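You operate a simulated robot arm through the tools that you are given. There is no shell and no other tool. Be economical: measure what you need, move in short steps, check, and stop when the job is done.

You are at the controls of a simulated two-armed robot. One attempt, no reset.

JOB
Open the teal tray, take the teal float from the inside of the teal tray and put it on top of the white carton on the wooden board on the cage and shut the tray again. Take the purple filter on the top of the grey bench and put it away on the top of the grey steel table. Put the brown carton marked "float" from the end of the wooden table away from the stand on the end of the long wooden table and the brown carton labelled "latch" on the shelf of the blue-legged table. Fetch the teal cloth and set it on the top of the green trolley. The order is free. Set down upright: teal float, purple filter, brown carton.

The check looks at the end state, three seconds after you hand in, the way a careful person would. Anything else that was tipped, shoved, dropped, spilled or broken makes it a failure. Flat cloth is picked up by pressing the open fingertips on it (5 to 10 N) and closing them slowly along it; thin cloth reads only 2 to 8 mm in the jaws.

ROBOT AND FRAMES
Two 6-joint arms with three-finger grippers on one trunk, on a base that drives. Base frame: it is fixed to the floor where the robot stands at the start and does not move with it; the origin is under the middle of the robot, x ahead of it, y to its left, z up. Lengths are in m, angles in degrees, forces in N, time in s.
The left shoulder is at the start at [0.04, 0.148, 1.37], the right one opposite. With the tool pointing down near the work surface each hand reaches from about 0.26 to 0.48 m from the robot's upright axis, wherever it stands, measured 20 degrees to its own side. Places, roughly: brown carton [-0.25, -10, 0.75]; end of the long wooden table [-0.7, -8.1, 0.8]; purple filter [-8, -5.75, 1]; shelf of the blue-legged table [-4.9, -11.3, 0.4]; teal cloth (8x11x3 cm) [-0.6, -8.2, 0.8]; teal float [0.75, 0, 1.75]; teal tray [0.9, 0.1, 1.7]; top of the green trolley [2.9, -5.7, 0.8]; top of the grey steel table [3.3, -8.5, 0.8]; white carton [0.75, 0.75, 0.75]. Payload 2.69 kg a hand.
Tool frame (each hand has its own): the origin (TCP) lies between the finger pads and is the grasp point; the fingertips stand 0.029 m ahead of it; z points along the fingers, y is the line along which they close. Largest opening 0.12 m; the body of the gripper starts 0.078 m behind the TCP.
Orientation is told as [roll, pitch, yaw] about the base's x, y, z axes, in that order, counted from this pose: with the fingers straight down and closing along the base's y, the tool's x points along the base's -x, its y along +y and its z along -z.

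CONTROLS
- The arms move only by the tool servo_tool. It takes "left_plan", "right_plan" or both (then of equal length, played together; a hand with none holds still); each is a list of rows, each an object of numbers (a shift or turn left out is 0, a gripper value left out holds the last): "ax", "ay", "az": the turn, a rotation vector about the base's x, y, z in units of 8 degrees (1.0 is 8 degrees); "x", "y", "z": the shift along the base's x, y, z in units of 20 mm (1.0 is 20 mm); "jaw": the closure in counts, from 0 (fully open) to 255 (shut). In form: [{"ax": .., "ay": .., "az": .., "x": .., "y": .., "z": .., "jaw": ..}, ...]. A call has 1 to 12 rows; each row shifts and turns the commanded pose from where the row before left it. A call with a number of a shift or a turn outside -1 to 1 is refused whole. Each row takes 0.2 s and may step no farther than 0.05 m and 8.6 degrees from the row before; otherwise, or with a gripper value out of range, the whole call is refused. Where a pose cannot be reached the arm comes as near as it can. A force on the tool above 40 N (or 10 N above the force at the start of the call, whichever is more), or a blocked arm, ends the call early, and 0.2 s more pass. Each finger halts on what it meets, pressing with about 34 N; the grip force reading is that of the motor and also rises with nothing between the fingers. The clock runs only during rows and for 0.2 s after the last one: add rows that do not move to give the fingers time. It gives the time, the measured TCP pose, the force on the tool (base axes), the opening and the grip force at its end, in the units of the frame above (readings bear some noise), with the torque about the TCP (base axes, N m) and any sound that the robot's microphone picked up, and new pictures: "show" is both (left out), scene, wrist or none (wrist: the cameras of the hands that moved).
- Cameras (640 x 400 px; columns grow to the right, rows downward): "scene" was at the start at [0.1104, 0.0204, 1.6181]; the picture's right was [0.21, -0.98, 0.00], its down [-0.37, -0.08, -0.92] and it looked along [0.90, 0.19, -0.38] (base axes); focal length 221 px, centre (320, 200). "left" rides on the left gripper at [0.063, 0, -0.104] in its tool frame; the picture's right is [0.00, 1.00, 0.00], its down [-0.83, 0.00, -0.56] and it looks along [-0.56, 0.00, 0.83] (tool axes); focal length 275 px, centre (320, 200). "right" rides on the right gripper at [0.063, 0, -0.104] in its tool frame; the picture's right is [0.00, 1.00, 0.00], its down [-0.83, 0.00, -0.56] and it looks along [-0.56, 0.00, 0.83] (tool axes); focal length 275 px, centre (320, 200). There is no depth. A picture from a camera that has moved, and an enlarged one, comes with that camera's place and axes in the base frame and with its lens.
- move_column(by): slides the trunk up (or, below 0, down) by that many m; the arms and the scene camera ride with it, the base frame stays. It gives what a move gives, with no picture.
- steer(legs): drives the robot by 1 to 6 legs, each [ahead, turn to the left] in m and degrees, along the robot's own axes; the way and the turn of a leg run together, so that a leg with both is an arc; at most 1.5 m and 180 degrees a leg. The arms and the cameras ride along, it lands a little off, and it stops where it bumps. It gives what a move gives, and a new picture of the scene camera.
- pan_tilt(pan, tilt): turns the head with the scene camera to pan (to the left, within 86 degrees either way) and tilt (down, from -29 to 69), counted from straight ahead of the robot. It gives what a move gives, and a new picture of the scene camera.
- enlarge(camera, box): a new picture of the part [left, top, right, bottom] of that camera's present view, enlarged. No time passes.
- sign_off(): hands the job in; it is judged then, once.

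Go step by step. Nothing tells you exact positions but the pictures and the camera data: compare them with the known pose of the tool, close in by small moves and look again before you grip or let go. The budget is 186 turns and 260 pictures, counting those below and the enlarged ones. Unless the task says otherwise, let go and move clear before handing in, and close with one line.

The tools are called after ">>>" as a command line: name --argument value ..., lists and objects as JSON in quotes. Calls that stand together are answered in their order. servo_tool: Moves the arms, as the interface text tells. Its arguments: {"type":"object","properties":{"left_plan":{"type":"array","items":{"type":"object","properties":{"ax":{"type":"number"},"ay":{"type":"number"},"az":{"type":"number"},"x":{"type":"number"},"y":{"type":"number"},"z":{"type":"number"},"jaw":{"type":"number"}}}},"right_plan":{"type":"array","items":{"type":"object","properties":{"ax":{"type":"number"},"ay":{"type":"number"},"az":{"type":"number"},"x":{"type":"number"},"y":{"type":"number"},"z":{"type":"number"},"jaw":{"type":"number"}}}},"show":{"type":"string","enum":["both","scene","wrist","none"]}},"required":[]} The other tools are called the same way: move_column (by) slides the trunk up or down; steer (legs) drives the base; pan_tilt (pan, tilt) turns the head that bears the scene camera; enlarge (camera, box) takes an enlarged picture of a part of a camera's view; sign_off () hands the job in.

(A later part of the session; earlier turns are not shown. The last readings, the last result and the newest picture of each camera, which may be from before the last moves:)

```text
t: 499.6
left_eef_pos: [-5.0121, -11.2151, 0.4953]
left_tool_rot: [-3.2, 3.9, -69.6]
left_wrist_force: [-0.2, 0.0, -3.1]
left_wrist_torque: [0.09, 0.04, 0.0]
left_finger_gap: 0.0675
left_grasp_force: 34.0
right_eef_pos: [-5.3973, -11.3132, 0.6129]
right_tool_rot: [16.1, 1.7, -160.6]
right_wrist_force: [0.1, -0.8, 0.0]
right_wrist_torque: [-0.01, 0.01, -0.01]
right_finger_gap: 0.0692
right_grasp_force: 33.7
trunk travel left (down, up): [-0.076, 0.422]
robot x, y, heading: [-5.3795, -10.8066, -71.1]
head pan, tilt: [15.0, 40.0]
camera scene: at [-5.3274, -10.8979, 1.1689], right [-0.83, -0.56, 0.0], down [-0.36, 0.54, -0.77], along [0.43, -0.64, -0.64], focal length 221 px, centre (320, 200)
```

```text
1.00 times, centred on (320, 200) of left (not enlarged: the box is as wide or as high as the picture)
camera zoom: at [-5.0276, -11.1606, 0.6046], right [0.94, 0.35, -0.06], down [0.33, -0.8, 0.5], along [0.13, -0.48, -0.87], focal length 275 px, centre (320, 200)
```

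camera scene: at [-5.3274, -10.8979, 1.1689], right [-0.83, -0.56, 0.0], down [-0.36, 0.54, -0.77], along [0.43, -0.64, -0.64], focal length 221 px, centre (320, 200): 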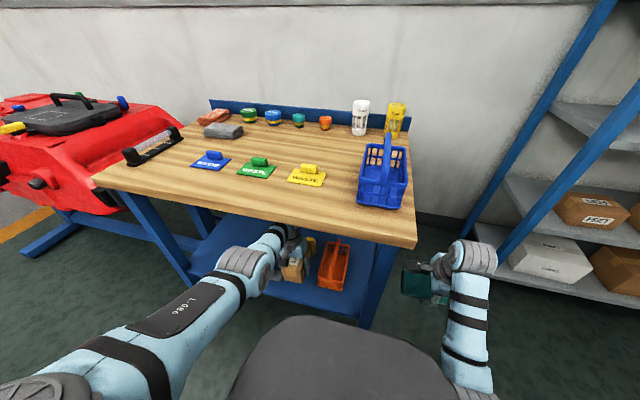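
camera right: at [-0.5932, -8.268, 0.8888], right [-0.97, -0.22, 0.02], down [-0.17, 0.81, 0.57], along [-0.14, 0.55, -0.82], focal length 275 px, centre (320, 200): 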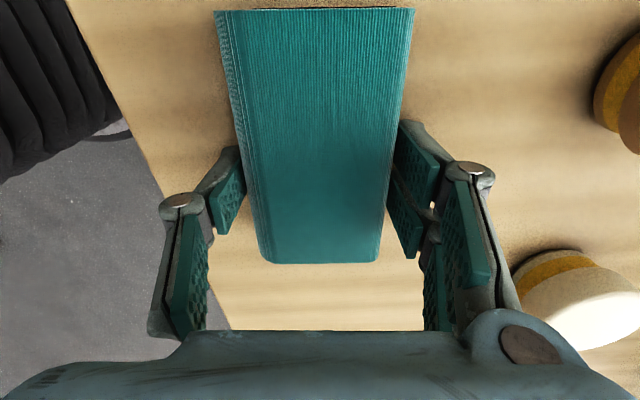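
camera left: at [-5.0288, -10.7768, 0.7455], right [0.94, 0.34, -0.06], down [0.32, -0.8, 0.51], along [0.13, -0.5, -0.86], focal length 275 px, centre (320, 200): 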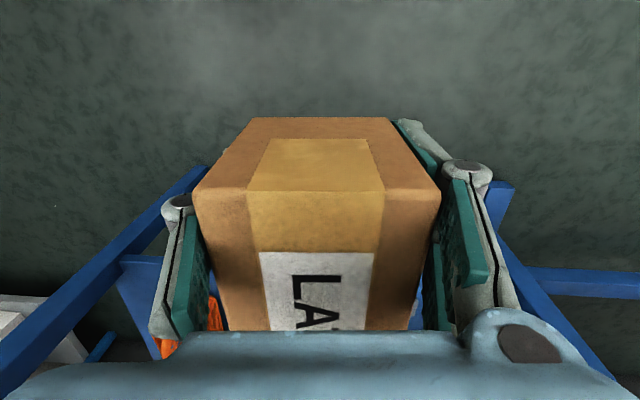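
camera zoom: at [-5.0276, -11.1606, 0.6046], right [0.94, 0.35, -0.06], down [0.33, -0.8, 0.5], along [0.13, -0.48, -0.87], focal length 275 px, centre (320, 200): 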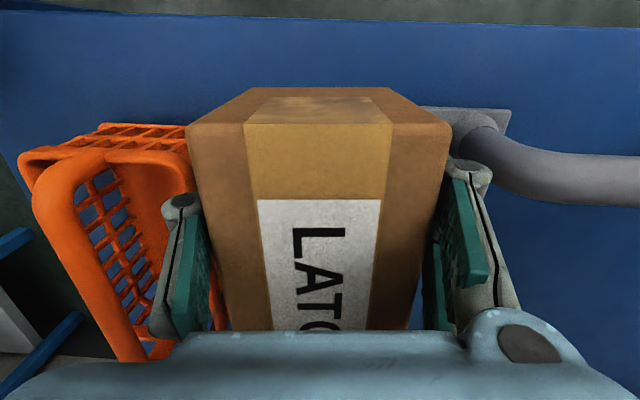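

The carton is between the orange basket and the handle, over the shelf. Lowering it gently.

>>> servo_tool --left_plan '[{"z": -0.4}, {"z": -0.4}, {"z": -0.4}, {"z": -0.3}]' --show "none"

>>> servo_tool --left_plan '[{"z": -0.2}, {"z": -0.2}, {"z": -0.2}, {"z": -0.2}]' --show "wrist"

```text
t: 500.6
left_eef_pos: [-5.0152, -11.2048, 0.4709]
left_tool_rot: [-3.3, 3.9, -69.6]
left_wrist_force: [0.1, 0.2, -2.4]
left_wrist_torque: [0.06, 0.01, 0.01]
left_finger_gap: 0.0673
left_grasp_force: 34.1
left hand out of reach, approached as far as the arm can: row 2, 3, 4
right_eef_pos: [-5.3973, -11.3121, 0.6147]
right_tool_rot: [16.3, 1.5, -160.5]
right_wrist_force: [1.0, 0.0, -0.7]
right_wrist_torque: [-0.03, -0.01, -0.02]
right_finger_gap: 0.0688
right_grasp_force: 34.0
trunk travel left (down, up): [-0.076, 0.422]
robot x, y, heading: [-5.3855, -10.8102, -71.3]
head pan, tilt: [15.0, 40.0]
```

```text
t: 501.6
left_eef_pos: [-5.0186, -11.199, 0.4586]
left_tool_rot: [-3.0, 3.9, -69.6]
left_wrist_force: [-0.2, 0.2, -3.2]
left_wrist_torque: [0.08, 0.02, 0.05]
left_finger_gap: 0.0679
left_grasp_force: 33.9
left hand out of reach, approached as far as the arm can: row 3
right_eef_pos: [-5.3984, -11.3121, 0.614]
right_tool_rot: [16.2, 1.6, -160.5]
right_wrist_force: [-0.4, -0.6, -0.2]
right_wrist_torque: [0.02, 0.02, 0.0]
right_finger_gap: 0.069
right_grasp_force: 33.9
trunk travel left (down, up): [-0.076, 0.422]
robot x, y, heading: [-5.3826, -10.8057, -71.4]
head pan, tilt: [15.0, 40.0]
camera left: at [-5.0338, -11.1445, 0.5677], right [0.94, 0.35, -0.06], down [0.33, -0.8, 0.5], along [0.13, -0.48, -0.87], focal length 275 px, centre (320, 200)
```

left: 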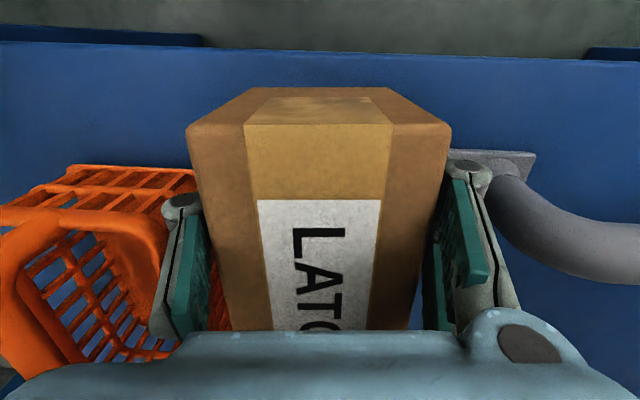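

>>> servo_tool --left_plan '[{"z": -0.2}, {"z": -0.2}, {"z": -0.2}, {"z": -0.2}, {"z": -0.2}]' --show "none"

```text
t: 502.8
left_eef_pos: [-5.0209, -11.1931, 0.4463]
left_tool_rot: [-3.2, 3.7, -69.6]
left_wrist_force: [0.4, 0.6, -3.0]
left_wrist_torque: [0.05, 0.04, 0.0]
left_finger_gap: 0.0676
left_grasp_force: 33.6
left hand out of reach, approached as far as the arm can: row 2, 4
right_eef_pos: [-5.3973, -11.3132, 0.6137]
right_tool_rot: [16.1, 1.6, -160.4]
right_wrist_force: [0.6, -0.8, -0.5]
right_wrist_torque: [0.02, 0.01, -0.03]
right_finger_gap: 0.0689
right_grasp_force: 34.0
trunk travel left (down, up): [-0.076, 0.422]
robot x, y, heading: [-5.3817, -10.8082, -71.2]
head pan, tilt: [15.0, 40.0]
```

>>> steer --legs '[[0.035, 0]]'

>>> servo_tool --left_plan '[{"z": -0.25}, {"z": -0.25}, {"z": -0.25}, {"z": -0.25}, {"z": -0.25}]' --show "wrist"

```text
t: 503.6
left_eef_pos: [-5.0098, -11.2258, 0.447]
left_tool_rot: [-3.0, 3.7, -69.6]
left_wrist_force: [0.2, 0.1, -3.3]
left_wrist_torque: [0.09, 0.01, -0.01]
left_finger_gap: 0.0677
left_grasp_force: 33.7
right_eef_pos: [-5.3859, -11.3453, 0.6135]
right_tool_rot: [16.2, 1.6, -160.5]
right_wrist_force: [0.3, -0.5, -1.2]
right_wrist_torque: [0.01, 0.01, 0.01]
right_finger_gap: 0.069
right_grasp_force: 34.1
trunk travel left (down, up): [-0.076, 0.422]
robot x, y, heading: [-5.3712, -10.8393, -71.1]
head pan, tilt: [15.0, 40.0]
camera scene: at [-5.3163, -10.9305, 1.1689], right [-0.83, -0.56, 0.0], down [-0.36, 0.54, -0.77], along [0.43, -0.64, -0.64], focal length 221 px, centre (320, 200)
```

scene: 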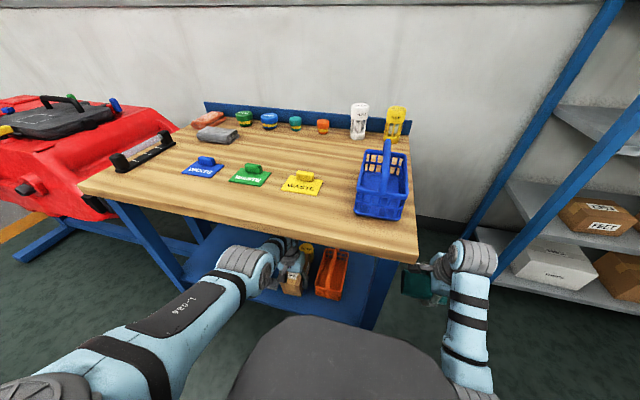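

```text
t: 504.8
left_eef_pos: [-5.0137, -11.2174, 0.4326]
left_tool_rot: [-3.0, 3.3, -69.6]
left_wrist_force: [5.3, -7.1, 19.9]
left_wrist_torque: [0.92, -0.51, -0.3]
left_finger_gap: 0.0678
left_grasp_force: 35.0
left hand out of reach, approached as far as the arm can: row 2, 4
right_eef_pos: [-5.3889, -11.3445, 0.6151]
right_tool_rot: [16.4, 1.6, -160.4]
right_wrist_force: [-0.1, 0.4, -0.2]
right_wrist_torque: [0.02, 0.02, 0.02]
right_finger_gap: 0.0691
right_grasp_force: 33.8
trunk travel left (down, up): [-0.076, 0.422]
robot x, y, heading: [-5.3679, -10.8349, -71.2]
head pan, tilt: [15.0, 40.0]
camera left: at [-5.0287, -11.1618, 0.5417], right [0.94, 0.35, -0.05], down [0.32, -0.8, 0.51], along [0.13, -0.49, -0.86], focal length 275 px, centre (320, 200)
```

left: 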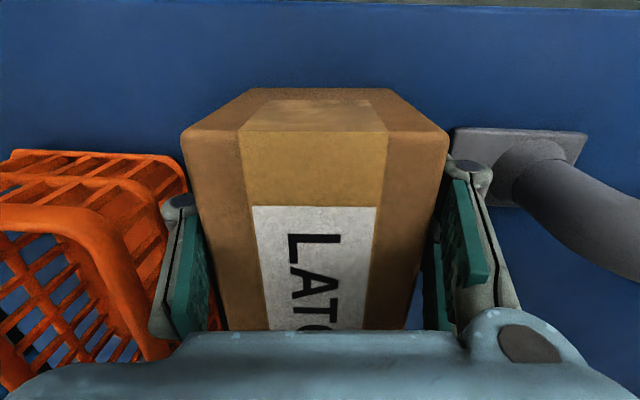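

LATCH is on the shelf (20 N contact). I'll open just enough and back straight out.

>>> servo_tool --left_plan '[{"z": 0.1}, {"jaw": 90}, {"jaw": 78}, {"jaw": 78}, {}]' --show "none"

>>> steer --legs '[[-0.15, 0], [-0.25, 0]]'

>>> enlarge --camera "scene" --box '[200, 130, 420, 300]'

```text
t: 506.0
left_eef_pos: [-5.0124, -11.2153, 0.4312]
left_tool_rot: [-3.1, 3.7, -69.6]
left_wrist_force: [0.5, -0.6, 0.1]
left_wrist_torque: [0.02, -0.02, 0.0]
left_finger_gap: 0.0833
left_grasp_force: 0.1
right_eef_pos: [-5.3866, -11.3446, 0.6145]
right_tool_rot: [16.3, 1.6, -160.5]
right_wrist_force: [0.4, -0.6, -1.1]
right_wrist_torque: [0.0, 0.0, 0.01]
right_finger_gap: 0.0686
right_grasp_force: 34.4
trunk travel left (down, up): [-0.076, 0.422]
robot x, y, heading: [-5.3711, -10.8406, -71.0]
head pan, tilt: [15.0, 40.0]
```

```text
t: 508.8
left_eef_pos: [-5.1429, -10.8342, 0.4317]
left_tool_rot: [-3.1, 3.7, -69.6]
left_wrist_force: [-0.8, 0.4, -0.7]
left_wrist_torque: [-0.02, -0.03, -0.02]
left_finger_gap: 0.0832
left_grasp_force: 0.1
right_eef_pos: [-5.5169, -10.965, 0.6131]
right_tool_rot: [16.3, 1.7, -160.6]
right_wrist_force: [0.7, 0.3, -0.3]
right_wrist_torque: [0.01, 0.0, 0.0]
right_finger_gap: 0.0692
right_grasp_force: 33.6
trunk travel left (down, up): [-0.076, 0.422]
robot x, y, heading: [-5.4993, -10.4589, -71.4]
head pan, tilt: [15.0, 40.0]
camera scene: at [-5.4467, -10.5484, 1.1691], right [-0.83, -0.56, 0.0], down [-0.36, 0.53, -0.77], along [0.43, -0.64, -0.64], focal length 221 px, centre (320, 200)
```

scene: 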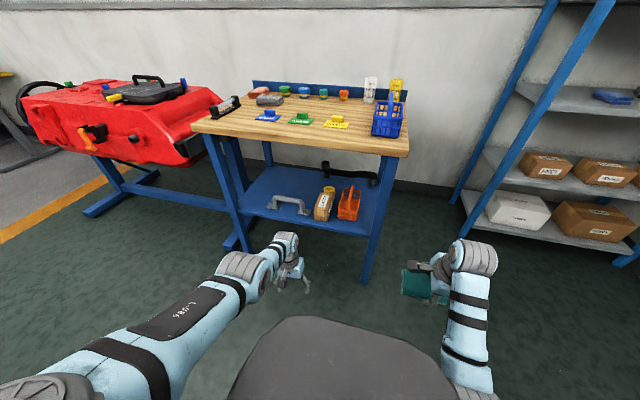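

```text
2.35 times, centred on (310, 215) of scene
camera zoom: at [-5.4467, -10.5484, 1.1691], right [-0.83, -0.56, 0.0], down [-0.36, 0.53, -0.77], along [0.43, -0.64, -0.64], focal length 521 px, centre (344, 165)
```

zoom: 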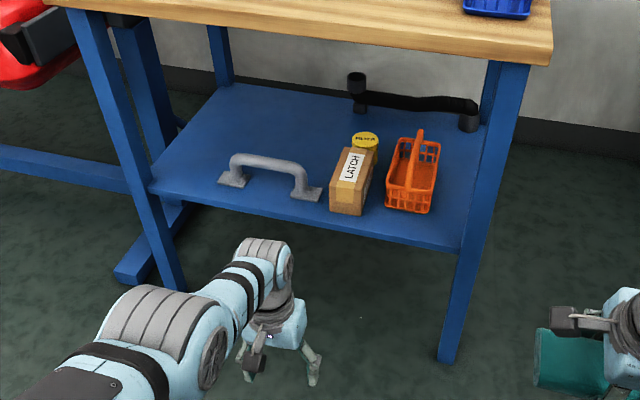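

LATCH stands upright on the shelf between the handle and the basket. I'll raise the trunk and drive to the grey bench for the purple filter.

>>> move_column --by 0.4

>>> steer --legs '[[0, 177], [1.5, 0], [1.5, 0], [1.5, 0], [0.75, 0], [0, 92]]'

```text
t: 512.6
left_eef_pos: [-5.1426, -10.8363, 0.8327]
left_tool_rot: [-3.1, 3.7, -69.5]
left_wrist_force: [-0.6, -0.3, 0.0]
left_wrist_torque: [-0.01, 0.0, -0.05]
left_finger_gap: 0.083
left_grasp_force: 0.0
right_eef_pos: [-5.5161, -10.9642, 1.015]
right_tool_rot: [16.3, 1.6, -160.5]
right_wrist_force: [0.3, -0.7, -0.4]
right_wrist_torque: [-0.02, 0.03, 0.02]
right_finger_gap: 0.0686
right_grasp_force: 34.0
trunk travel left (down, up): [-0.476, 0.022]
robot x, y, heading: [-5.4996, -10.4597, -71.2]
head pan, tilt: [15.0, 40.0]
```

```text
t: 549.0
left_eef_pos: [-7.356, -5.7989, 0.8322]
left_tool_rot: [-3.1, 3.8, -158.8]
left_wrist_force: [0.2, -0.3, -0.7]
left_wrist_torque: [0.03, 0.03, 0.0]
left_finger_gap: 0.0834
left_grasp_force: 0.0
right_eef_pos: [-7.4913, -5.4272, 1.0155]
right_tool_rot: [16.3, 1.6, 110.4]
right_wrist_force: [-0.5, 0.4, -1.0]
right_wrist_torque: [0.0, -0.02, 0.0]
right_finger_gap: 0.069
right_grasp_force: 34.1
trunk travel left (down, up): [-0.476, 0.022]
robot x, y, heading: [-6.9861, -5.4382, -160.2]
head pan, tilt: [15.0, 40.0]
camera scene: at [-7.0757, -5.4905, 1.5702], right [-0.57, 0.82, 0.0], down [0.53, 0.37, -0.77], along [-0.63, -0.44, -0.64], focal length 221 px, centre (320, 200)
```

scene: 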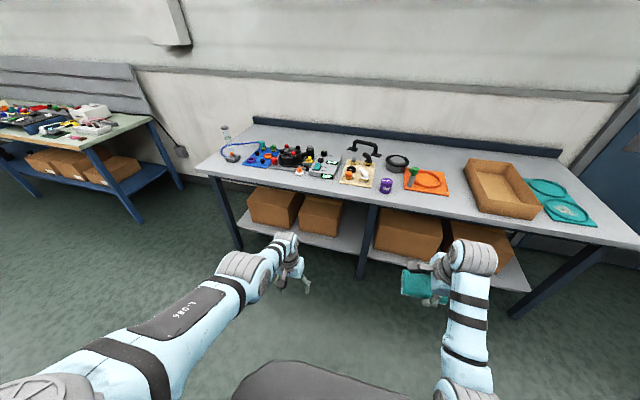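

The purple filter is near the bench's front edge, between a tan tray and an orange tray. I'll zoom in to measure it.

>>> enlarge --camera "scene" --box '[320, 130, 480, 230]'

```text
4.00 times, centred on (400, 180) of scene
camera zoom: at [-7.0757, -5.4905, 1.5702], right [-0.57, 0.82, 0.0], down [0.53, 0.37, -0.77], along [-0.63, -0.44, -0.64], focal length 885 px, centre (0, 280)
```

zoom: 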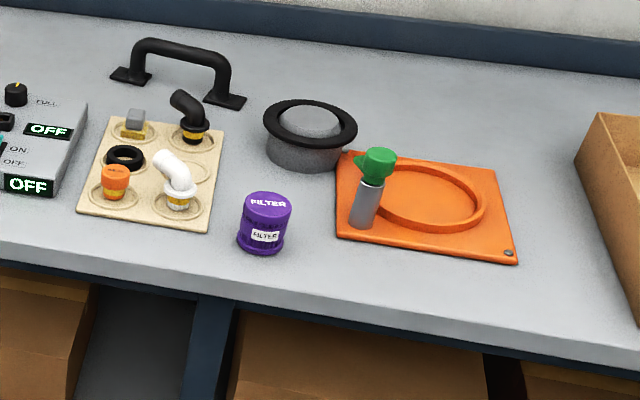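

>>> servo_tool --left_plan '[{"z": 1, "jaw": 0}, {"z": 1}, {"z": 1}, {"z": 1}, {"z": 1}, {"z": 1}, {"z": 1}, {"z": 1}, {"z": 1}, {"z": 1}, {"z": 1}, {"z": 1}]' --right_plan '[{"z": 1, "x": -0.15, "y": 0.4}, {"z": 1, "x": -0.15, "y": 0.4}, {"z": 1, "x": -0.15, "y": 0.4}, {"z": 1, "x": -0.15, "y": 0.4}, {"z": 1, "x": -0.15, "y": 0.4}, {"z": 1, "x": -0.15, "y": 0.4}, {"x": -0.15, "y": 0.4}, {"x": -0.15, "y": 0.4}, {}, {}, {}, {}]' --show "none"

>>> steer --legs '[[0.28, -24], [0.28, 22]]'

>>> enlarge --camera "left" --box '[0, 0, 640, 400]'

```text
t: 551.6
left_eef_pos: [-7.4307, -5.8291, 1.0398]
left_tool_rot: [-3.2, 3.9, -158.7]
left_wrist_force: [0.3, 0.1, -1.1]
left_wrist_torque: [0.03, 0.0, -0.01]
left_finger_gap: 0.12
left_grasp_force: 0.2
left hand out of reach, approached as far as the arm can: row 1, 2, 3, 4, 5, 6, 7, 8, 9, 10, 11, 12
right_eef_pos: [-7.5604, -5.3779, 1.0822]
right_tool_rot: [16.3, 1.6, 110.3]
right_wrist_force: [-1.0, -0.3, -0.6]
right_wrist_torque: [0.0, -0.03, 0.01]
right_finger_gap: 0.0692
right_grasp_force: 33.7
right hand out of reach, approached as far as the arm can: row 2, 3, 4, 5, 6
trunk travel left (down, up): [-0.476, 0.022]
robot x, y, heading: [-6.9879, -5.4364, -160.2]
head pan, tilt: [15.0, 40.0]
```

```text
t: 555.2
left_eef_pos: [-8.0011, -5.8818, 1.0423]
left_tool_rot: [-3.1, 3.7, -161.0]
left_wrist_force: [0.3, 0.5, -0.5]
left_wrist_torque: [-0.04, 0.04, -0.01]
left_finger_gap: 0.12
left_grasp_force: 0.0
right_eef_pos: [-8.115, -5.4252, 1.0834]
right_tool_rot: [16.4, 1.5, 108.1]
right_wrist_force: [0.7, -0.2, -0.6]
right_wrist_torque: [-0.01, 0.02, 0.04]
right_finger_gap: 0.069
right_grasp_force: 34.2
trunk travel left (down, up): [-0.476, 0.022]
robot x, y, heading: [-7.5448, -5.5106, -162.6]
head pan, tilt: [15.0, 40.0]
camera scene: at [-7.6331, -5.5557, 1.5705], right [-0.54, 0.84, 0.0], down [0.54, 0.34, -0.77], along [-0.65, -0.41, -0.64], focal length 221 px, centre (320, 200)
```

scene: 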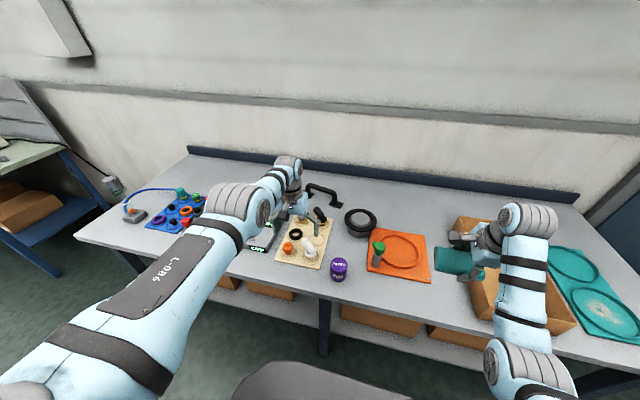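

```text
1.00 times, centred on (320, 200) of left (not enlarged: the box is as wide or as high as the picture)
camera zoom: at [-7.9481, -5.8691, 1.1506], right [0.32, -0.94, -0.05], down [-0.81, -0.31, 0.5], along [-0.49, -0.12, -0.86], focal length 275 px, centre (320, 200)
```

zoom: 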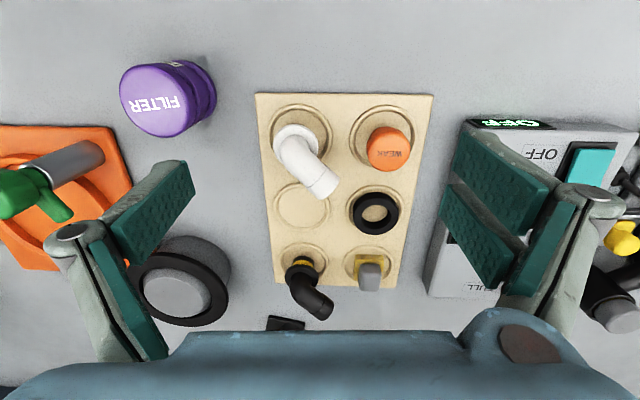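

Triangulated: the filter is at (−8.046, −5.732), z 0.83–0.90. I'll shift the left hand right over it and advance 10 cm.

>>> servo_tool --left_plan '[{"x": -0.29, "y": 0.94, "jaw": 45}, {"x": -0.29, "y": 0.94}, {"x": -0.29, "y": 0.94}, {"x": -0.29, "y": 0.94}, {"x": -0.29, "y": 0.94}, {"x": -0.29, "y": 0.94}, {"x": -0.29, "y": 0.94}, {"x": -0.29, "y": 0.94}]' --show "none"

>>> steer --legs '[[0.09, 0]]'

>>> enlarge --camera "left" --box '[0, 0, 640, 400]'

```text
t: 557.0
left_eef_pos: [-8.0353, -5.7356, 1.0419]
left_tool_rot: [-3.2, 3.8, -161.0]
left_wrist_force: [-0.6, 0.4, 0.8]
left_wrist_torque: [-0.01, 0.01, -0.01]
left_finger_gap: 0.0989
left_grasp_force: 0.1
left hand out of reach, approached as far as the arm can: row 5, 7, 8
right_eef_pos: [-8.1164, -5.4256, 1.0812]
right_tool_rot: [16.4, 1.6, 108.2]
right_wrist_force: [0.2, 0.0, -0.8]
right_wrist_torque: [0.01, 0.0, 0.0]
right_finger_gap: 0.0689
right_grasp_force: 34.1
trunk travel left (down, up): [-0.476, 0.022]
robot x, y, heading: [-7.5451, -5.5062, -162.5]
head pan, tilt: [15.0, 40.0]
```

```text
t: 558.1
left_eef_pos: [-8.1202, -5.7584, 1.047]
left_tool_rot: [-3.0, 3.4, -160.9]
left_wrist_force: [1.0, 0.6, 1.1]
left_wrist_torque: [-0.02, 0.13, -0.02]
left_finger_gap: 0.099
left_grasp_force: 0.1
right_eef_pos: [-8.1919, -5.4514, 1.0876]
right_tool_rot: [16.9, 1.6, 108.3]
right_wrist_force: [-2.3, -1.0, -1.4]
right_wrist_torque: [0.04, -0.28, 0.03]
right_finger_gap: 0.069
right_grasp_force: 33.8
trunk travel left (down, up): [-0.476, 0.022]
robot x, y, heading: [-7.6281, -5.5344, -162.4]
head pan, tilt: [15.0, 40.0]
camera scene: at [-7.7174, -5.5831, 1.5704], right [-0.54, 0.84, 0.0], down [0.54, 0.34, -0.77], along [-0.65, -0.41, -0.64], focal length 221 px, centre (320, 200)
```

scene: 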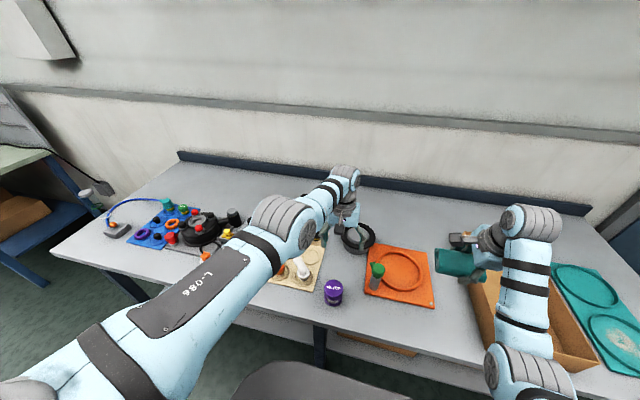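

```text
1.00 times, centred on (320, 200) of left (not enlarged: the box is as wide or as high as the picture)
camera zoom: at [-8.0653, -5.7463, 1.1551], right [0.32, -0.94, -0.05], down [-0.81, -0.31, 0.51], along [-0.49, -0.12, -0.86], focal length 275 px, centre (320, 200)
```

zoom: 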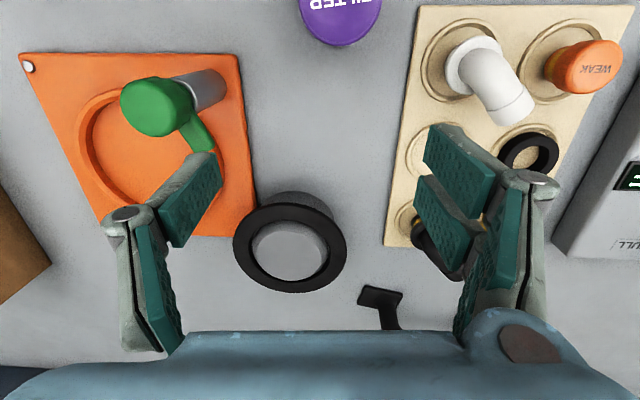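

>>> servo_tool --left_plan '[{"x": 0.8, "y": 0.25, "z": -0.6}, {"x": 0.8, "y": 0.25, "z": -0.6}, {"x": 0.8, "y": 0.25, "z": -0.6}, {"x": 0.8, "y": 0.25, "z": -0.6}]' --show "none"

```text
t: 559.1
left_eef_pos: [-8.1074, -5.7425, 0.985]
left_tool_rot: [-3.1, 3.5, -161.1]
left_wrist_force: [-0.2, -0.7, 0.0]
left_wrist_torque: [0.05, -0.01, 0.0]
left_finger_gap: 0.0988
left_grasp_force: 0.0
left hand out of reach, approached as far as the arm can: row 1, 2, 3, 4
right_eef_pos: [-8.1941, -5.4517, 1.0865]
right_tool_rot: [16.7, 1.6, 108.2]
right_wrist_force: [-0.3, 0.3, -0.3]
right_wrist_torque: [0.02, -0.02, -0.04]
right_finger_gap: 0.0687
right_grasp_force: 33.5
trunk travel left (down, up): [-0.476, 0.022]
robot x, y, heading: [-7.6288, -5.5341, -162.2]
head pan, tilt: [15.0, 40.0]
```

>>> steer --legs '[[-0.06, 0]]'

>>> servo_tool --left_plan '[{"z": -0.8}, {"z": -0.8}, {"z": -0.8}]' --show "wrist"

```text
t: 560.1
left_eef_pos: [-8.0588, -5.7275, 0.9787]
left_tool_rot: [-3.1, 4.2, -161.0]
left_wrist_force: [-0.8, -0.3, -0.9]
left_wrist_torque: [0.02, -0.11, -0.01]
left_finger_gap: 0.0986
left_grasp_force: 0.1
right_eef_pos: [-8.1469, -5.4358, 1.08]
right_tool_rot: [16.1, 1.6, 108.2]
right_wrist_force: [-1.5, 0.0, -1.1]
right_wrist_torque: [0.04, -0.12, 0.05]
right_finger_gap: 0.069
right_grasp_force: 33.6
trunk travel left (down, up): [-0.476, 0.022]
robot x, y, heading: [-7.5715, -5.5148, -162.4]
head pan, tilt: [15.0, 40.0]
camera scene: at [-7.6789, -5.5714, 1.5691], right [-0.54, 0.84, 0.0], down [0.55, 0.35, -0.76], along [-0.64, -0.41, -0.65], focal length 221 px, centre (320, 200)
```

scene: 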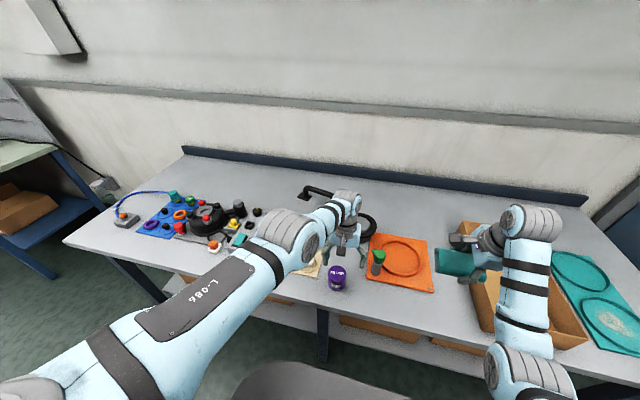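

```text
t: 560.9
left_eef_pos: [-8.0377, -5.7282, 0.9402]
left_tool_rot: [-3.2, 3.7, -161.0]
left_wrist_force: [-0.5, 0.2, 0.1]
left_wrist_torque: [-0.03, -0.03, -0.04]
left_finger_gap: 0.0991
left_grasp_force: 0.0
left hand out of reach, approached as far as the arm can: row 1, 2, 3
right_eef_pos: [-8.138, -5.434, 1.0835]
right_tool_rot: [16.5, 1.5, 108.1]
right_wrist_force: [0.4, -0.8, 0.1]
right_wrist_torque: [0.01, -0.01, -0.01]
right_finger_gap: 0.069
right_grasp_force: 33.9
trunk travel left (down, up): [-0.476, 0.022]
robot x, y, heading: [-7.5696, -5.5154, -162.3]
head pan, tilt: [15.0, 40.0]
camera left: at [-7.9841, -5.7157, 1.0499], right [0.32, -0.94, -0.05], down [-0.81, -0.31, 0.5], along [-0.49, -0.12, -0.86], focal length 275 px, centre (320, 200)
```

left: 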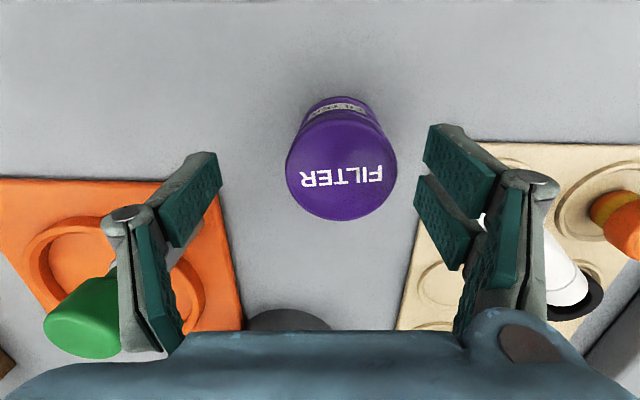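

>>> servo_tool --left_plan '[{"z": -0.9, "x": 0.15, "y": -0.45}, {"z": -0.9}, {"z": -0.9}, {"z": -0.9}]' --show "wrist"

```text
t: 561.9
left_eef_pos: [-8.0082, -5.7404, 0.8821]
left_tool_rot: [-3.2, 3.6, -160.9]
left_wrist_force: [0.2, 0.0, 0.0]
left_wrist_torque: [0.0, 0.01, 0.03]
left_finger_gap: 0.0988
left_grasp_force: 0.0
left hand out of reach, approached as far as the arm can: row 1, 2, 3, 4
right_eef_pos: [-8.1368, -5.4324, 1.0861]
right_tool_rot: [16.7, 1.5, 108.2]
right_wrist_force: [0.3, 0.0, -1.0]
right_wrist_torque: [0.03, -0.01, -0.02]
right_finger_gap: 0.0689
right_grasp_force: 34.1
trunk travel left (down, up): [-0.476, 0.022]
robot x, y, heading: [-7.5671, -5.5137, -162.3]
head pan, tilt: [15.0, 40.0]
camera left: at [-7.9532, -5.7287, 0.99], right [0.32, -0.94, -0.05], down [-0.81, -0.31, 0.5], along [-0.49, -0.12, -0.86], focal length 275 px, centre (320, 200)
```

left: 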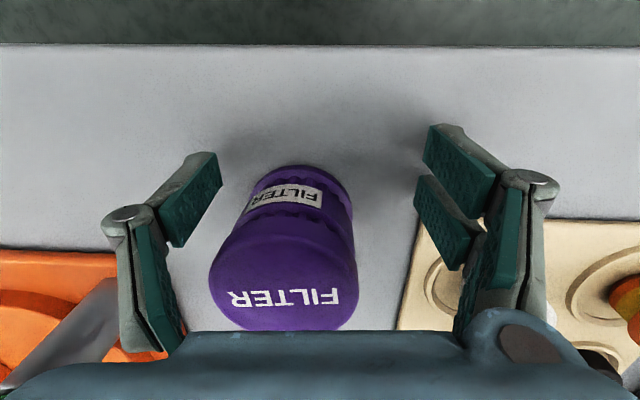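

>>> servo_tool --left_plan '[{"x": -0.2, "y": 0.6}]' --show "none"

>>> steer --legs '[[0.045, 0]]'

>>> servo_tool --left_plan '[{"z": -0.4}, {"z": -0.3}, {}]' --show "wrist"

```text
t: 562.3
left_eef_pos: [-8.0096, -5.7282, 0.8798]
left_tool_rot: [-3.1, 3.6, -161.0]
left_wrist_force: [-0.4, 0.6, -0.3]
left_wrist_torque: [-0.01, -0.01, -0.01]
left_finger_gap: 0.099
left_grasp_force: 0.1
right_eef_pos: [-8.137, -5.432, 1.0853]
right_tool_rot: [16.7, 1.7, 108.2]
right_wrist_force: [0.1, -0.1, -0.5]
right_wrist_torque: [-0.02, 0.0, -0.03]
right_finger_gap: 0.0689
right_grasp_force: 34.1
trunk travel left (down, up): [-0.476, 0.022]
robot x, y, heading: [-7.5712, -5.5149, -162.3]
head pan, tilt: [15.0, 40.0]
```

```text
t: 563.2
left_eef_pos: [-8.0471, -5.7398, 0.885]
left_tool_rot: [-3.2, 3.1, -161.0]
left_wrist_force: [0.8, -0.1, 0.3]
left_wrist_torque: [-0.05, 0.1, 0.0]
left_finger_gap: 0.0989
left_grasp_force: 0.1
right_eef_pos: [-8.1716, -5.4441, 1.0907]
right_tool_rot: [17.2, 1.7, 108.1]
right_wrist_force: [0.6, -0.3, -0.4]
right_wrist_torque: [-0.03, -0.03, -0.01]
right_finger_gap: 0.0689
right_grasp_force: 34.1
trunk travel left (down, up): [-0.476, 0.022]
robot x, y, heading: [-7.6152, -5.5268, -162.4]
head pan, tilt: [15.0, 40.0]
camera scene: at [-7.6964, -5.5767, 1.5709], right [-0.54, 0.84, 0.0], down [0.54, 0.34, -0.77], along [-0.65, -0.41, -0.64], focal length 221 px, centre (320, 200)
```

scene: 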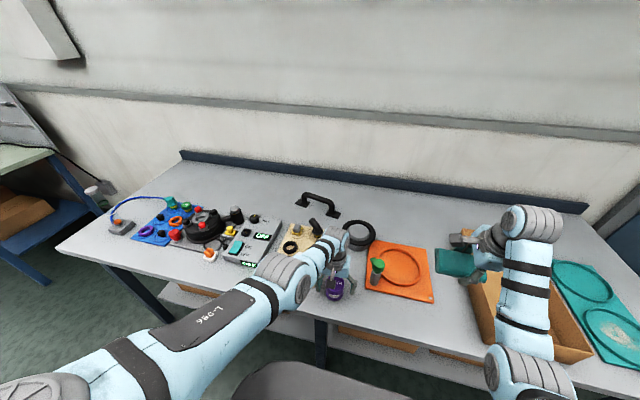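

```text
t: 564.0
left_eef_pos: [-8.0467, -5.7426, 0.8702]
left_tool_rot: [-3.1, 3.3, -161.1]
left_wrist_force: [1.5, 0.5, 8.0]
left_wrist_torque: [-0.5, -0.12, 0.07]
left_finger_gap: 0.1029
left_grasp_force: 2.0
left hand out of reach, approached as far as the arm can: row 1
right_eef_pos: [-8.1755, -5.4462, 1.0878]
right_tool_rot: [16.8, 1.6, 108.2]
right_wrist_force: [1.8, -0.5, -0.8]
right_wrist_torque: [0.0, 0.0, 0.02]
right_finger_gap: 0.0692
right_grasp_force: 34.1
trunk travel left (down, up): [-0.476, 0.022]
robot x, y, heading: [-7.6124, -5.5322, -162.7]
head pan, tilt: [15.0, 40.0]
camera left: at [-7.9918, -5.7304, 0.9794], right [0.32, -0.94, -0.05], down [-0.81, -0.31, 0.51], along [-0.49, -0.12, -0.86], focal length 275 px, centre (320, 200)
```

left: 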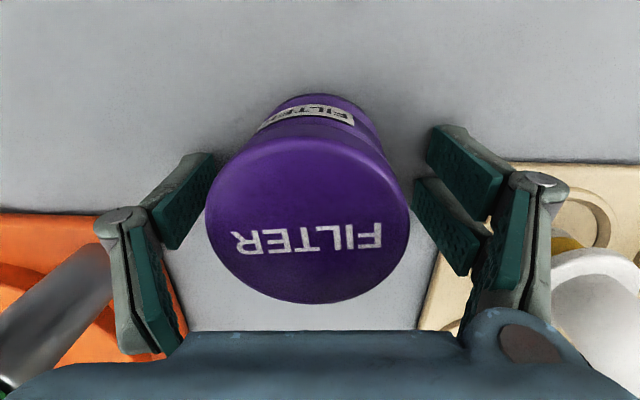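

The left fingertip touched the tan tray's edge (8 N). I'll raise 8 mm and close on the filter.

>>> servo_tool --left_plan '[{"z": 0.45}, {"jaw": 80}, {"jaw": 105}, {"jaw": 125}, {"jaw": 150}, {"jaw": 180}, {}, {"z": 1}, {"z": 1}, {"z": 1}]' --show "wrist"

```text
t: 565.3
left_eef_pos: [-8.0486, -5.7458, 0.8793]
left_tool_rot: [-2.7, 3.1, -160.7]
left_wrist_force: [7.2, -4.8, 16.2]
left_wrist_torque: [-0.78, -0.23, 0.28]
left_finger_gap: 0.0586
left_grasp_force: 17.3
right_eef_pos: [-8.1786, -5.446, 1.0844]
right_tool_rot: [17.4, 1.7, 108.3]
right_wrist_force: [0.3, 0.1, -0.7]
right_wrist_torque: [-0.03, 0.03, 0.0]
right_finger_gap: 0.0689
right_grasp_force: 34.0
trunk travel left (down, up): [-0.476, 0.022]
robot x, y, heading: [-7.6121, -5.5317, -162.4]
head pan, tilt: [15.0, 40.0]
stopped in row 6 (left hand): the force on the tool passed its limit at 46 N (the readings are from after the stop); the commanded pose is now the measured one
camera left: at [-7.9946, -5.7326, 0.9887], right [0.33, -0.94, -0.05], down [-0.81, -0.3, 0.51], along [-0.49, -0.13, -0.86], focal length 275 px, centre (320, 200)
```

left: 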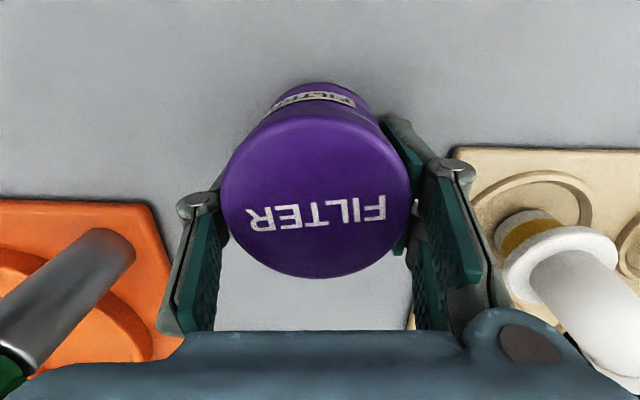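

>>> servo_tool --left_plan '[{"z": 0.3, "jaw": 200}, {"z": 0.3}, {"z": 0.5}, {"z": 0.8}, {"z": 1}, {"z": 1}, {"z": 1}]' --show "wrist"

```text
t: 566.9
left_eef_pos: [-8.0516, -5.7443, 0.9761]
left_tool_rot: [-2.8, 3.3, -160.9]
left_wrist_force: [-0.9, -0.3, -0.5]
left_wrist_torque: [-0.01, -0.02, 0.01]
left_finger_gap: 0.0578
left_grasp_force: 33.7
right_eef_pos: [-8.1813, -5.4457, 1.0838]
right_tool_rot: [17.2, 1.7, 108.2]
right_wrist_force: [1.1, -0.3, 0.0]
right_wrist_torque: [-0.01, -0.01, 0.03]
right_finger_gap: 0.069
right_grasp_force: 34.2
trunk travel left (down, up): [-0.476, 0.022]
robot x, y, heading: [-7.6138, -5.5298, -162.2]
head pan, tilt: [15.0, 40.0]
camera left: at [-7.998, -5.7313, 1.0856], right [0.33, -0.94, -0.05], down [-0.81, -0.3, 0.51], along [-0.49, -0.13, -0.86], focal length 275 px, centre (320, 200)
```

left: 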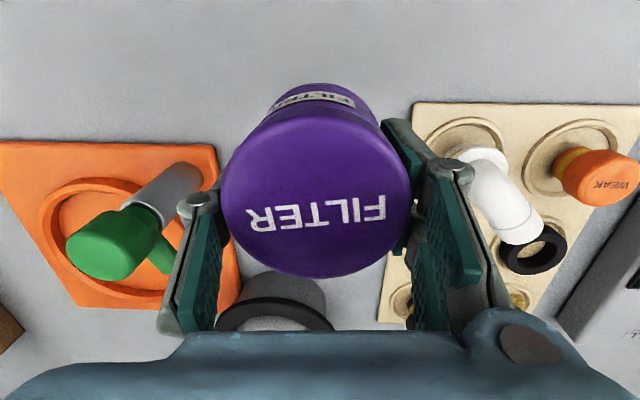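

The filter is held (58 mm, 34 N). Now the long drive back east, retracing the way I came.

>>> steer --legs '[[-0.35, 0], [0, 114], [1.5, 0], [1.5, 0], [1.5, 0], [1.5, 0]]'

```text
t: 602.0
left_eef_pos: [-3.1789, -10.4225, 0.9758]
left_tool_rot: [-2.8, 3.4, -49.5]
left_wrist_force: [-0.6, -0.5, -1.3]
left_wrist_torque: [0.0, -0.03, 0.0]
left_finger_gap: 0.0567
left_grasp_force: 33.6
right_eef_pos: [-3.4112, -10.6514, 1.0831]
right_tool_rot: [17.3, 1.7, -140.3]
right_wrist_force: [-0.8, 0.7, -0.2]
right_wrist_torque: [0.01, 0.01, -0.01]
right_finger_gap: 0.0691
right_grasp_force: 33.6
trunk travel left (down, up): [-0.476, 0.022]
robot x, y, heading: [-3.5401, -10.0911, -51.1]
head pan, tilt: [15.0, 40.0]
camera scene: at [-3.459, -10.1579, 1.5703], right [-0.59, -0.81, 0.0], down [-0.52, 0.38, -0.77], along [0.62, -0.45, -0.64], focal length 221 px, centre (320, 200)
```

scene: 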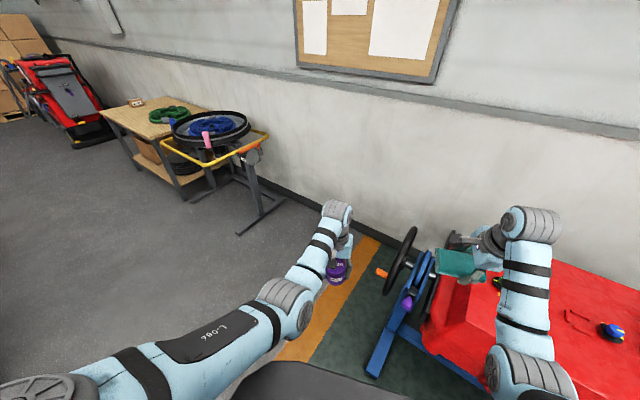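

>>> steer --legs '[[0, 68.5], [1.5, 0], [1.5, 0], [0.8, 0], [0, 80], [1.5, 0]]'

```text
t: 633.4
left_eef_pos: [-0.1293, -7.0923, 0.9763]
left_tool_rot: [-2.8, 3.2, 95.4]
left_wrist_force: [-0.1, -0.1, -0.4]
left_wrist_torque: [0.02, -0.04, 0.0]
left_finger_gap: 0.0568
left_grasp_force: 34.5
right_eef_pos: [0.1928, -7.0374, 1.0843]
right_tool_rot: [17.3, 1.7, 4.5]
right_wrist_force: [0.5, -0.2, -0.2]
right_wrist_torque: [-0.04, 0.03, 0.01]
right_finger_gap: 0.0691
right_grasp_force: 34.0
trunk travel left (down, up): [-0.476, 0.022]
robot x, y, heading: [-0.0229, -7.5692, 93.7]
head pan, tilt: [15.0, 40.0]
camera scene: at [-0.053, -7.4684, 1.5703], right [0.95, 0.32, 0.0], down [0.21, -0.61, -0.77], along [-0.25, 0.72, -0.64], focal length 221 px, centre (320, 200)
```

scene: 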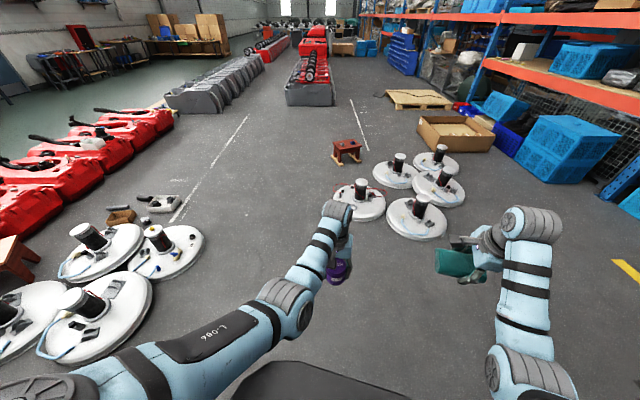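

>>> steer --legs '[[0.5, 0], [0, -67], [1.4, 0], [0.6, -8]]'

```text
t: 648.9
left_eef_pos: [2.1549, -5.9582, 0.9777]
left_tool_rot: [-2.8, 3.2, 20.9]
left_wrist_force: [-0.5, -0.5, -0.6]
left_wrist_torque: [-0.02, -0.01, 0.01]
left_finger_gap: 0.0565
left_grasp_force: 34.2
right_eef_pos: [2.2921, -6.2528, 1.0837]
right_tool_rot: [17.2, 1.7, -69.8]
right_wrist_force: [0.1, 0.8, -0.6]
right_wrist_torque: [0.01, -0.01, -0.01]
right_finger_gap: 0.069
right_grasp_force: 34.3
trunk travel left (down, up): [-0.476, 0.022]
robot x, y, heading: [1.7196, -6.1861, 19.6]
head pan, tilt: [15.0, 40.0]
camera scene: at [1.8105, -6.1322, 1.5704], right [0.57, -0.82, 0.0], down [-0.53, -0.36, -0.77], along [0.63, 0.43, -0.64], focal length 221 px, centre (320, 200)
```

scene: 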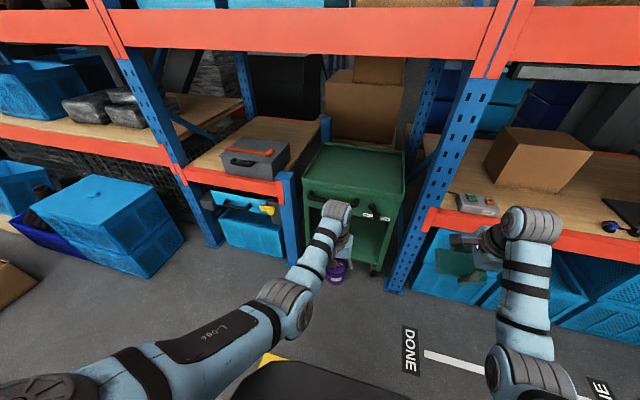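

The green trolley stands between two rack uprights. I'll come at it at an angle so the cloth hand reaches over its front while the filter hand stays clear of the upright.

>>> steer --legs '[[0, -57], [0.462, 0], [0, 102], [0.33, 0]]'

>>> pan_tilt --pan -20 --tilt 40

```text
t: 660.3
left_eef_pos: [2.3884, -5.7205, 0.9772]
left_tool_rot: [-2.8, 3.1, 64.1]
left_wrist_force: [-0.4, -0.5, -0.3]
left_wrist_torque: [-0.01, -0.04, 0.04]
left_finger_gap: 0.0567
left_grasp_force: 34.1
right_eef_pos: [2.6921, -5.8421, 1.0845]
right_tool_rot: [17.4, 1.7, -26.8]
right_wrist_force: [0.6, 0.2, -0.6]
right_wrist_torque: [0.0, 0.0, -0.02]
right_finger_gap: 0.0691
right_grasp_force: 34.0
trunk travel left (down, up): [-0.476, 0.022]
robot x, y, heading: [2.234, -6.1809, 62.5]
head pan, tilt: [15.0, 40.0]
camera scene: at [2.2583, -6.0824, 1.5705], right [0.98, -0.21, 0.0], down [-0.14, -0.63, -0.77], along [0.16, 0.75, -0.64], focal length 221 px, centre (320, 200)
```

scene: 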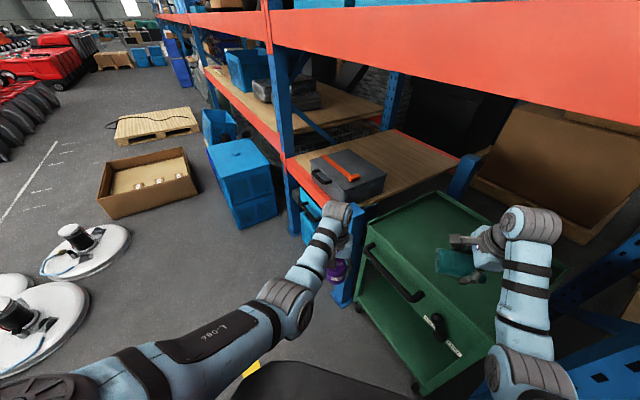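

```text
t: 661.3
left_eef_pos: [2.391, -5.7186, 0.9769]
left_tool_rot: [-2.8, 3.3, 64.1]
left_wrist_force: [-0.3, 0.3, -1.2]
left_wrist_torque: [-0.01, -0.02, 0.02]
left_finger_gap: 0.0568
left_grasp_force: 33.8
right_eef_pos: [2.6931, -5.8379, 1.0818]
right_tool_rot: [17.2, 1.7, -26.7]
right_wrist_force: [-0.2, -0.6, -0.7]
right_wrist_torque: [-0.01, 0.0, -0.03]
right_finger_gap: 0.0688
right_grasp_force: 33.7
trunk travel left (down, up): [-0.476, 0.022]
robot x, y, heading: [2.2339, -6.1798, 62.4]
head pan, tilt: [-20.0, 40.0]
camera scene: at [2.3046, -6.104, 1.5702], right [0.68, -0.74, 0.0], down [-0.47, -0.44, -0.77], along [0.56, 0.52, -0.64], focal length 221 px, centre (320, 200)
```

scene: 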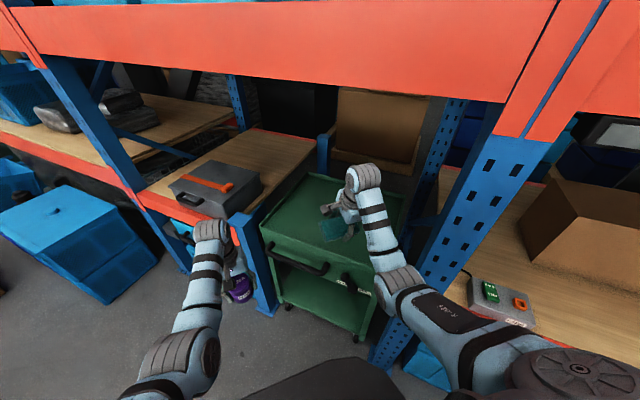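

>>> steer --legs '[[0.16, 0]]'

>>> move_column --by -0.19

>>> enlarge --camera "right" --box '[0, 0, 640, 400]'

```text
t: 662.7
left_eef_pos: [2.4633, -5.5801, 0.9783]
left_tool_rot: [-2.9, 3.0, 64.0]
left_wrist_force: [0.5, 0.2, 0.9]
left_wrist_torque: [0.04, -0.02, 0.02]
left_finger_gap: 0.057
left_grasp_force: 34.3
right_eef_pos: [2.765, -5.7005, 1.0841]
right_tool_rot: [17.5, 1.7, -26.9]
right_wrist_force: [-0.2, -0.1, 0.2]
right_wrist_torque: [0.02, -0.01, 0.01]
right_finger_gap: 0.0692
right_grasp_force: 34.1
trunk travel left (down, up): [-0.476, 0.022]
robot x, y, heading: [2.3022, -6.0409, 62.3]
head pan, tilt: [-20.0, 40.0]
camera scene: at [2.376, -5.967, 1.5706], right [0.68, -0.74, 0.0], down [-0.47, -0.43, -0.77], along [0.57, 0.52, -0.64], focal length 221 px, centre (320, 200)
```

scene: 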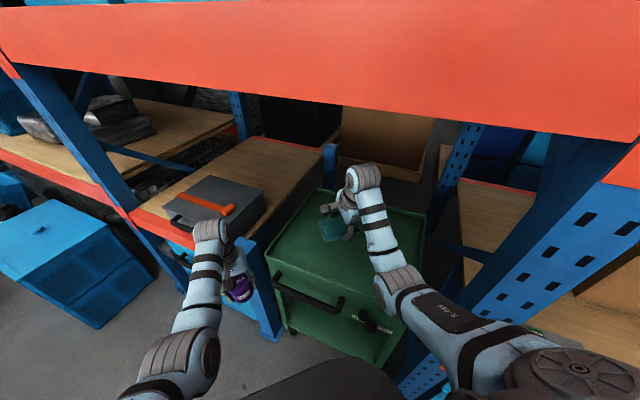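

```text
t: 664.8
left_eef_pos: [2.4648, -5.5779, 0.7846]
left_tool_rot: [-2.8, 3.3, 64.0]
left_wrist_force: [0.7, 0.0, 0.3]
left_wrist_torque: [-0.02, -0.01, 0.0]
left_finger_gap: 0.0567
left_grasp_force: 33.7
right_eef_pos: [2.7677, -5.6972, 0.8922]
right_tool_rot: [17.2, 1.7, -26.8]
right_wrist_force: [-1.3, -0.4, 0.0]
right_wrist_torque: [-0.02, -0.02, 0.01]
right_finger_gap: 0.0689
right_grasp_force: 34.3
trunk travel left (down, up): [-0.286, 0.212]
robot x, y, heading: [2.3088, -6.0346, 62.5]
head pan, tilt: [-20.0, 40.0]
```

```text
1.00 times, centred on (320, 200) of right (not enlarged: the box is as wide or as high as the picture)
camera zoom: at [2.6997, -5.6991, 0.9922], right [0.44, 0.85, 0.3], down [0.68, -0.53, 0.51], along [0.59, -0.02, -0.81], focal length 275 px, centre (320, 200)
```

zoom: 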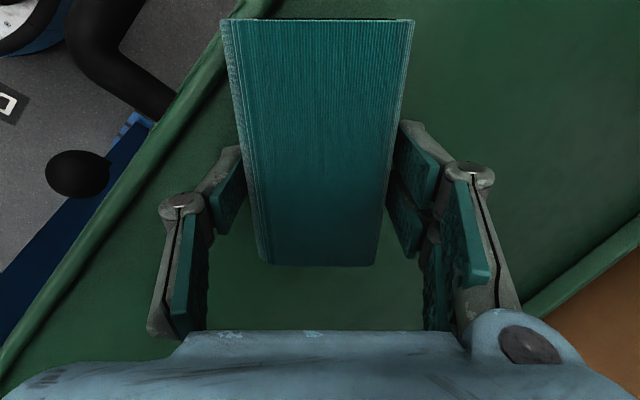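

I'll level the cloth hand and move it 5 cm further over the tray.

>>> servo_tool --right_plan '[{"ax": -0.64, "ay": 0.323, "x": 0.85, "y": 0.17}, {"ax": -0.64, "ay": 0.323, "x": 0.85, "y": 0.17}, {"ax": -0.64, "ay": 0.323, "x": 0.85, "y": 0.17}, {"x": 0.4}]' --show "wrist"

```text
t: 665.8
left_eef_pos: [2.4657, -5.5773, 0.7854]
left_tool_rot: [-2.8, 3.3, 64.1]
left_wrist_force: [-0.3, 0.0, -0.7]
left_wrist_torque: [0.01, -0.02, 0.0]
left_finger_gap: 0.0565
left_grasp_force: 33.7
right_eef_pos: [2.8283, -5.6875, 0.8924]
right_tool_rot: [-0.1, 1.5, -27.4]
right_wrist_force: [-0.4, 0.5, 0.2]
right_wrist_torque: [-0.01, 0.02, -0.01]
right_finger_gap: 0.0689
right_grasp_force: 34.5
trunk travel left (down, up): [-0.286, 0.212]
robot x, y, heading: [2.3051, -6.0379, 62.6]
head pan, tilt: [-20.0, 40.0]
camera right: at [2.7739, -5.6607, 0.997], right [0.46, 0.89, 0.0], down [0.75, -0.39, 0.53], along [0.47, -0.24, -0.85], focal length 275 px, centre (320, 200)
```

right: 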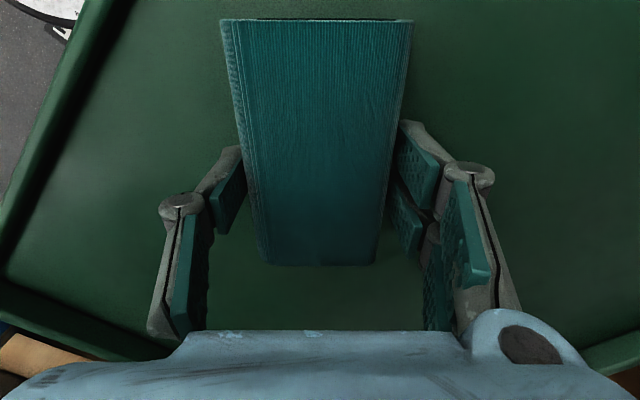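

>>> move_column --by -0.035

>>> servo_tool --right_plan '[{"z": -0.3}, {"z": -0.3}, {"z": -0.3}, {"z": -0.3}, {"z": -0.3}]' --show "none"

```text
t: 666.5
left_eef_pos: [2.464, -5.5774, 0.7537]
left_tool_rot: [-2.9, 3.2, 64.0]
left_wrist_force: [0.1, 1.0, 0.0]
left_wrist_torque: [0.01, 0.05, 0.02]
left_finger_gap: 0.0567
left_grasp_force: 34.1
right_eef_pos: [2.8275, -5.686, 0.8666]
right_tool_rot: [0.7, 1.4, -27.5]
right_wrist_force: [-7.3, -6.3, 18.7]
right_wrist_torque: [-0.86, 0.55, -0.16]
right_finger_gap: 0.0695
right_grasp_force: 34.0
trunk travel left (down, up): [-0.252, 0.245]
robot x, y, heading: [2.3018, -6.04, 62.6]
head pan, tilt: [-20.0, 40.0]
stopped: the force on the tool passed its limit at 46 N (the readings are from after the stop); the commanded pose is now the measured one
```

```text
t: 666.9
left_eef_pos: [2.4633, -5.5793, 0.7539]
left_tool_rot: [-3.0, 3.1, 64.0]
left_wrist_force: [0.1, -0.6, -0.8]
left_wrist_torque: [0.0, 0.02, -0.01]
left_finger_gap: 0.057
left_grasp_force: 34.5
right_eef_pos: [2.8287, -5.6866, 0.8666]
right_tool_rot: [1.4, 1.3, -27.5]
right_wrist_force: [-10.0, -8.6, 24.3]
right_wrist_torque: [-1.09, 0.67, -0.19]
right_finger_gap: 0.0693
right_grasp_force: 33.8
trunk travel left (down, up): [-0.252, 0.245]
robot x, y, heading: [2.308, -6.0399, 62.4]
head pan, tilt: [-20.0, 40.0]
stopped in row 2 (right hand): the force on the tool passed its limit at 47 N (the readings are from after the stop); the commanded pose is now the measured one
```

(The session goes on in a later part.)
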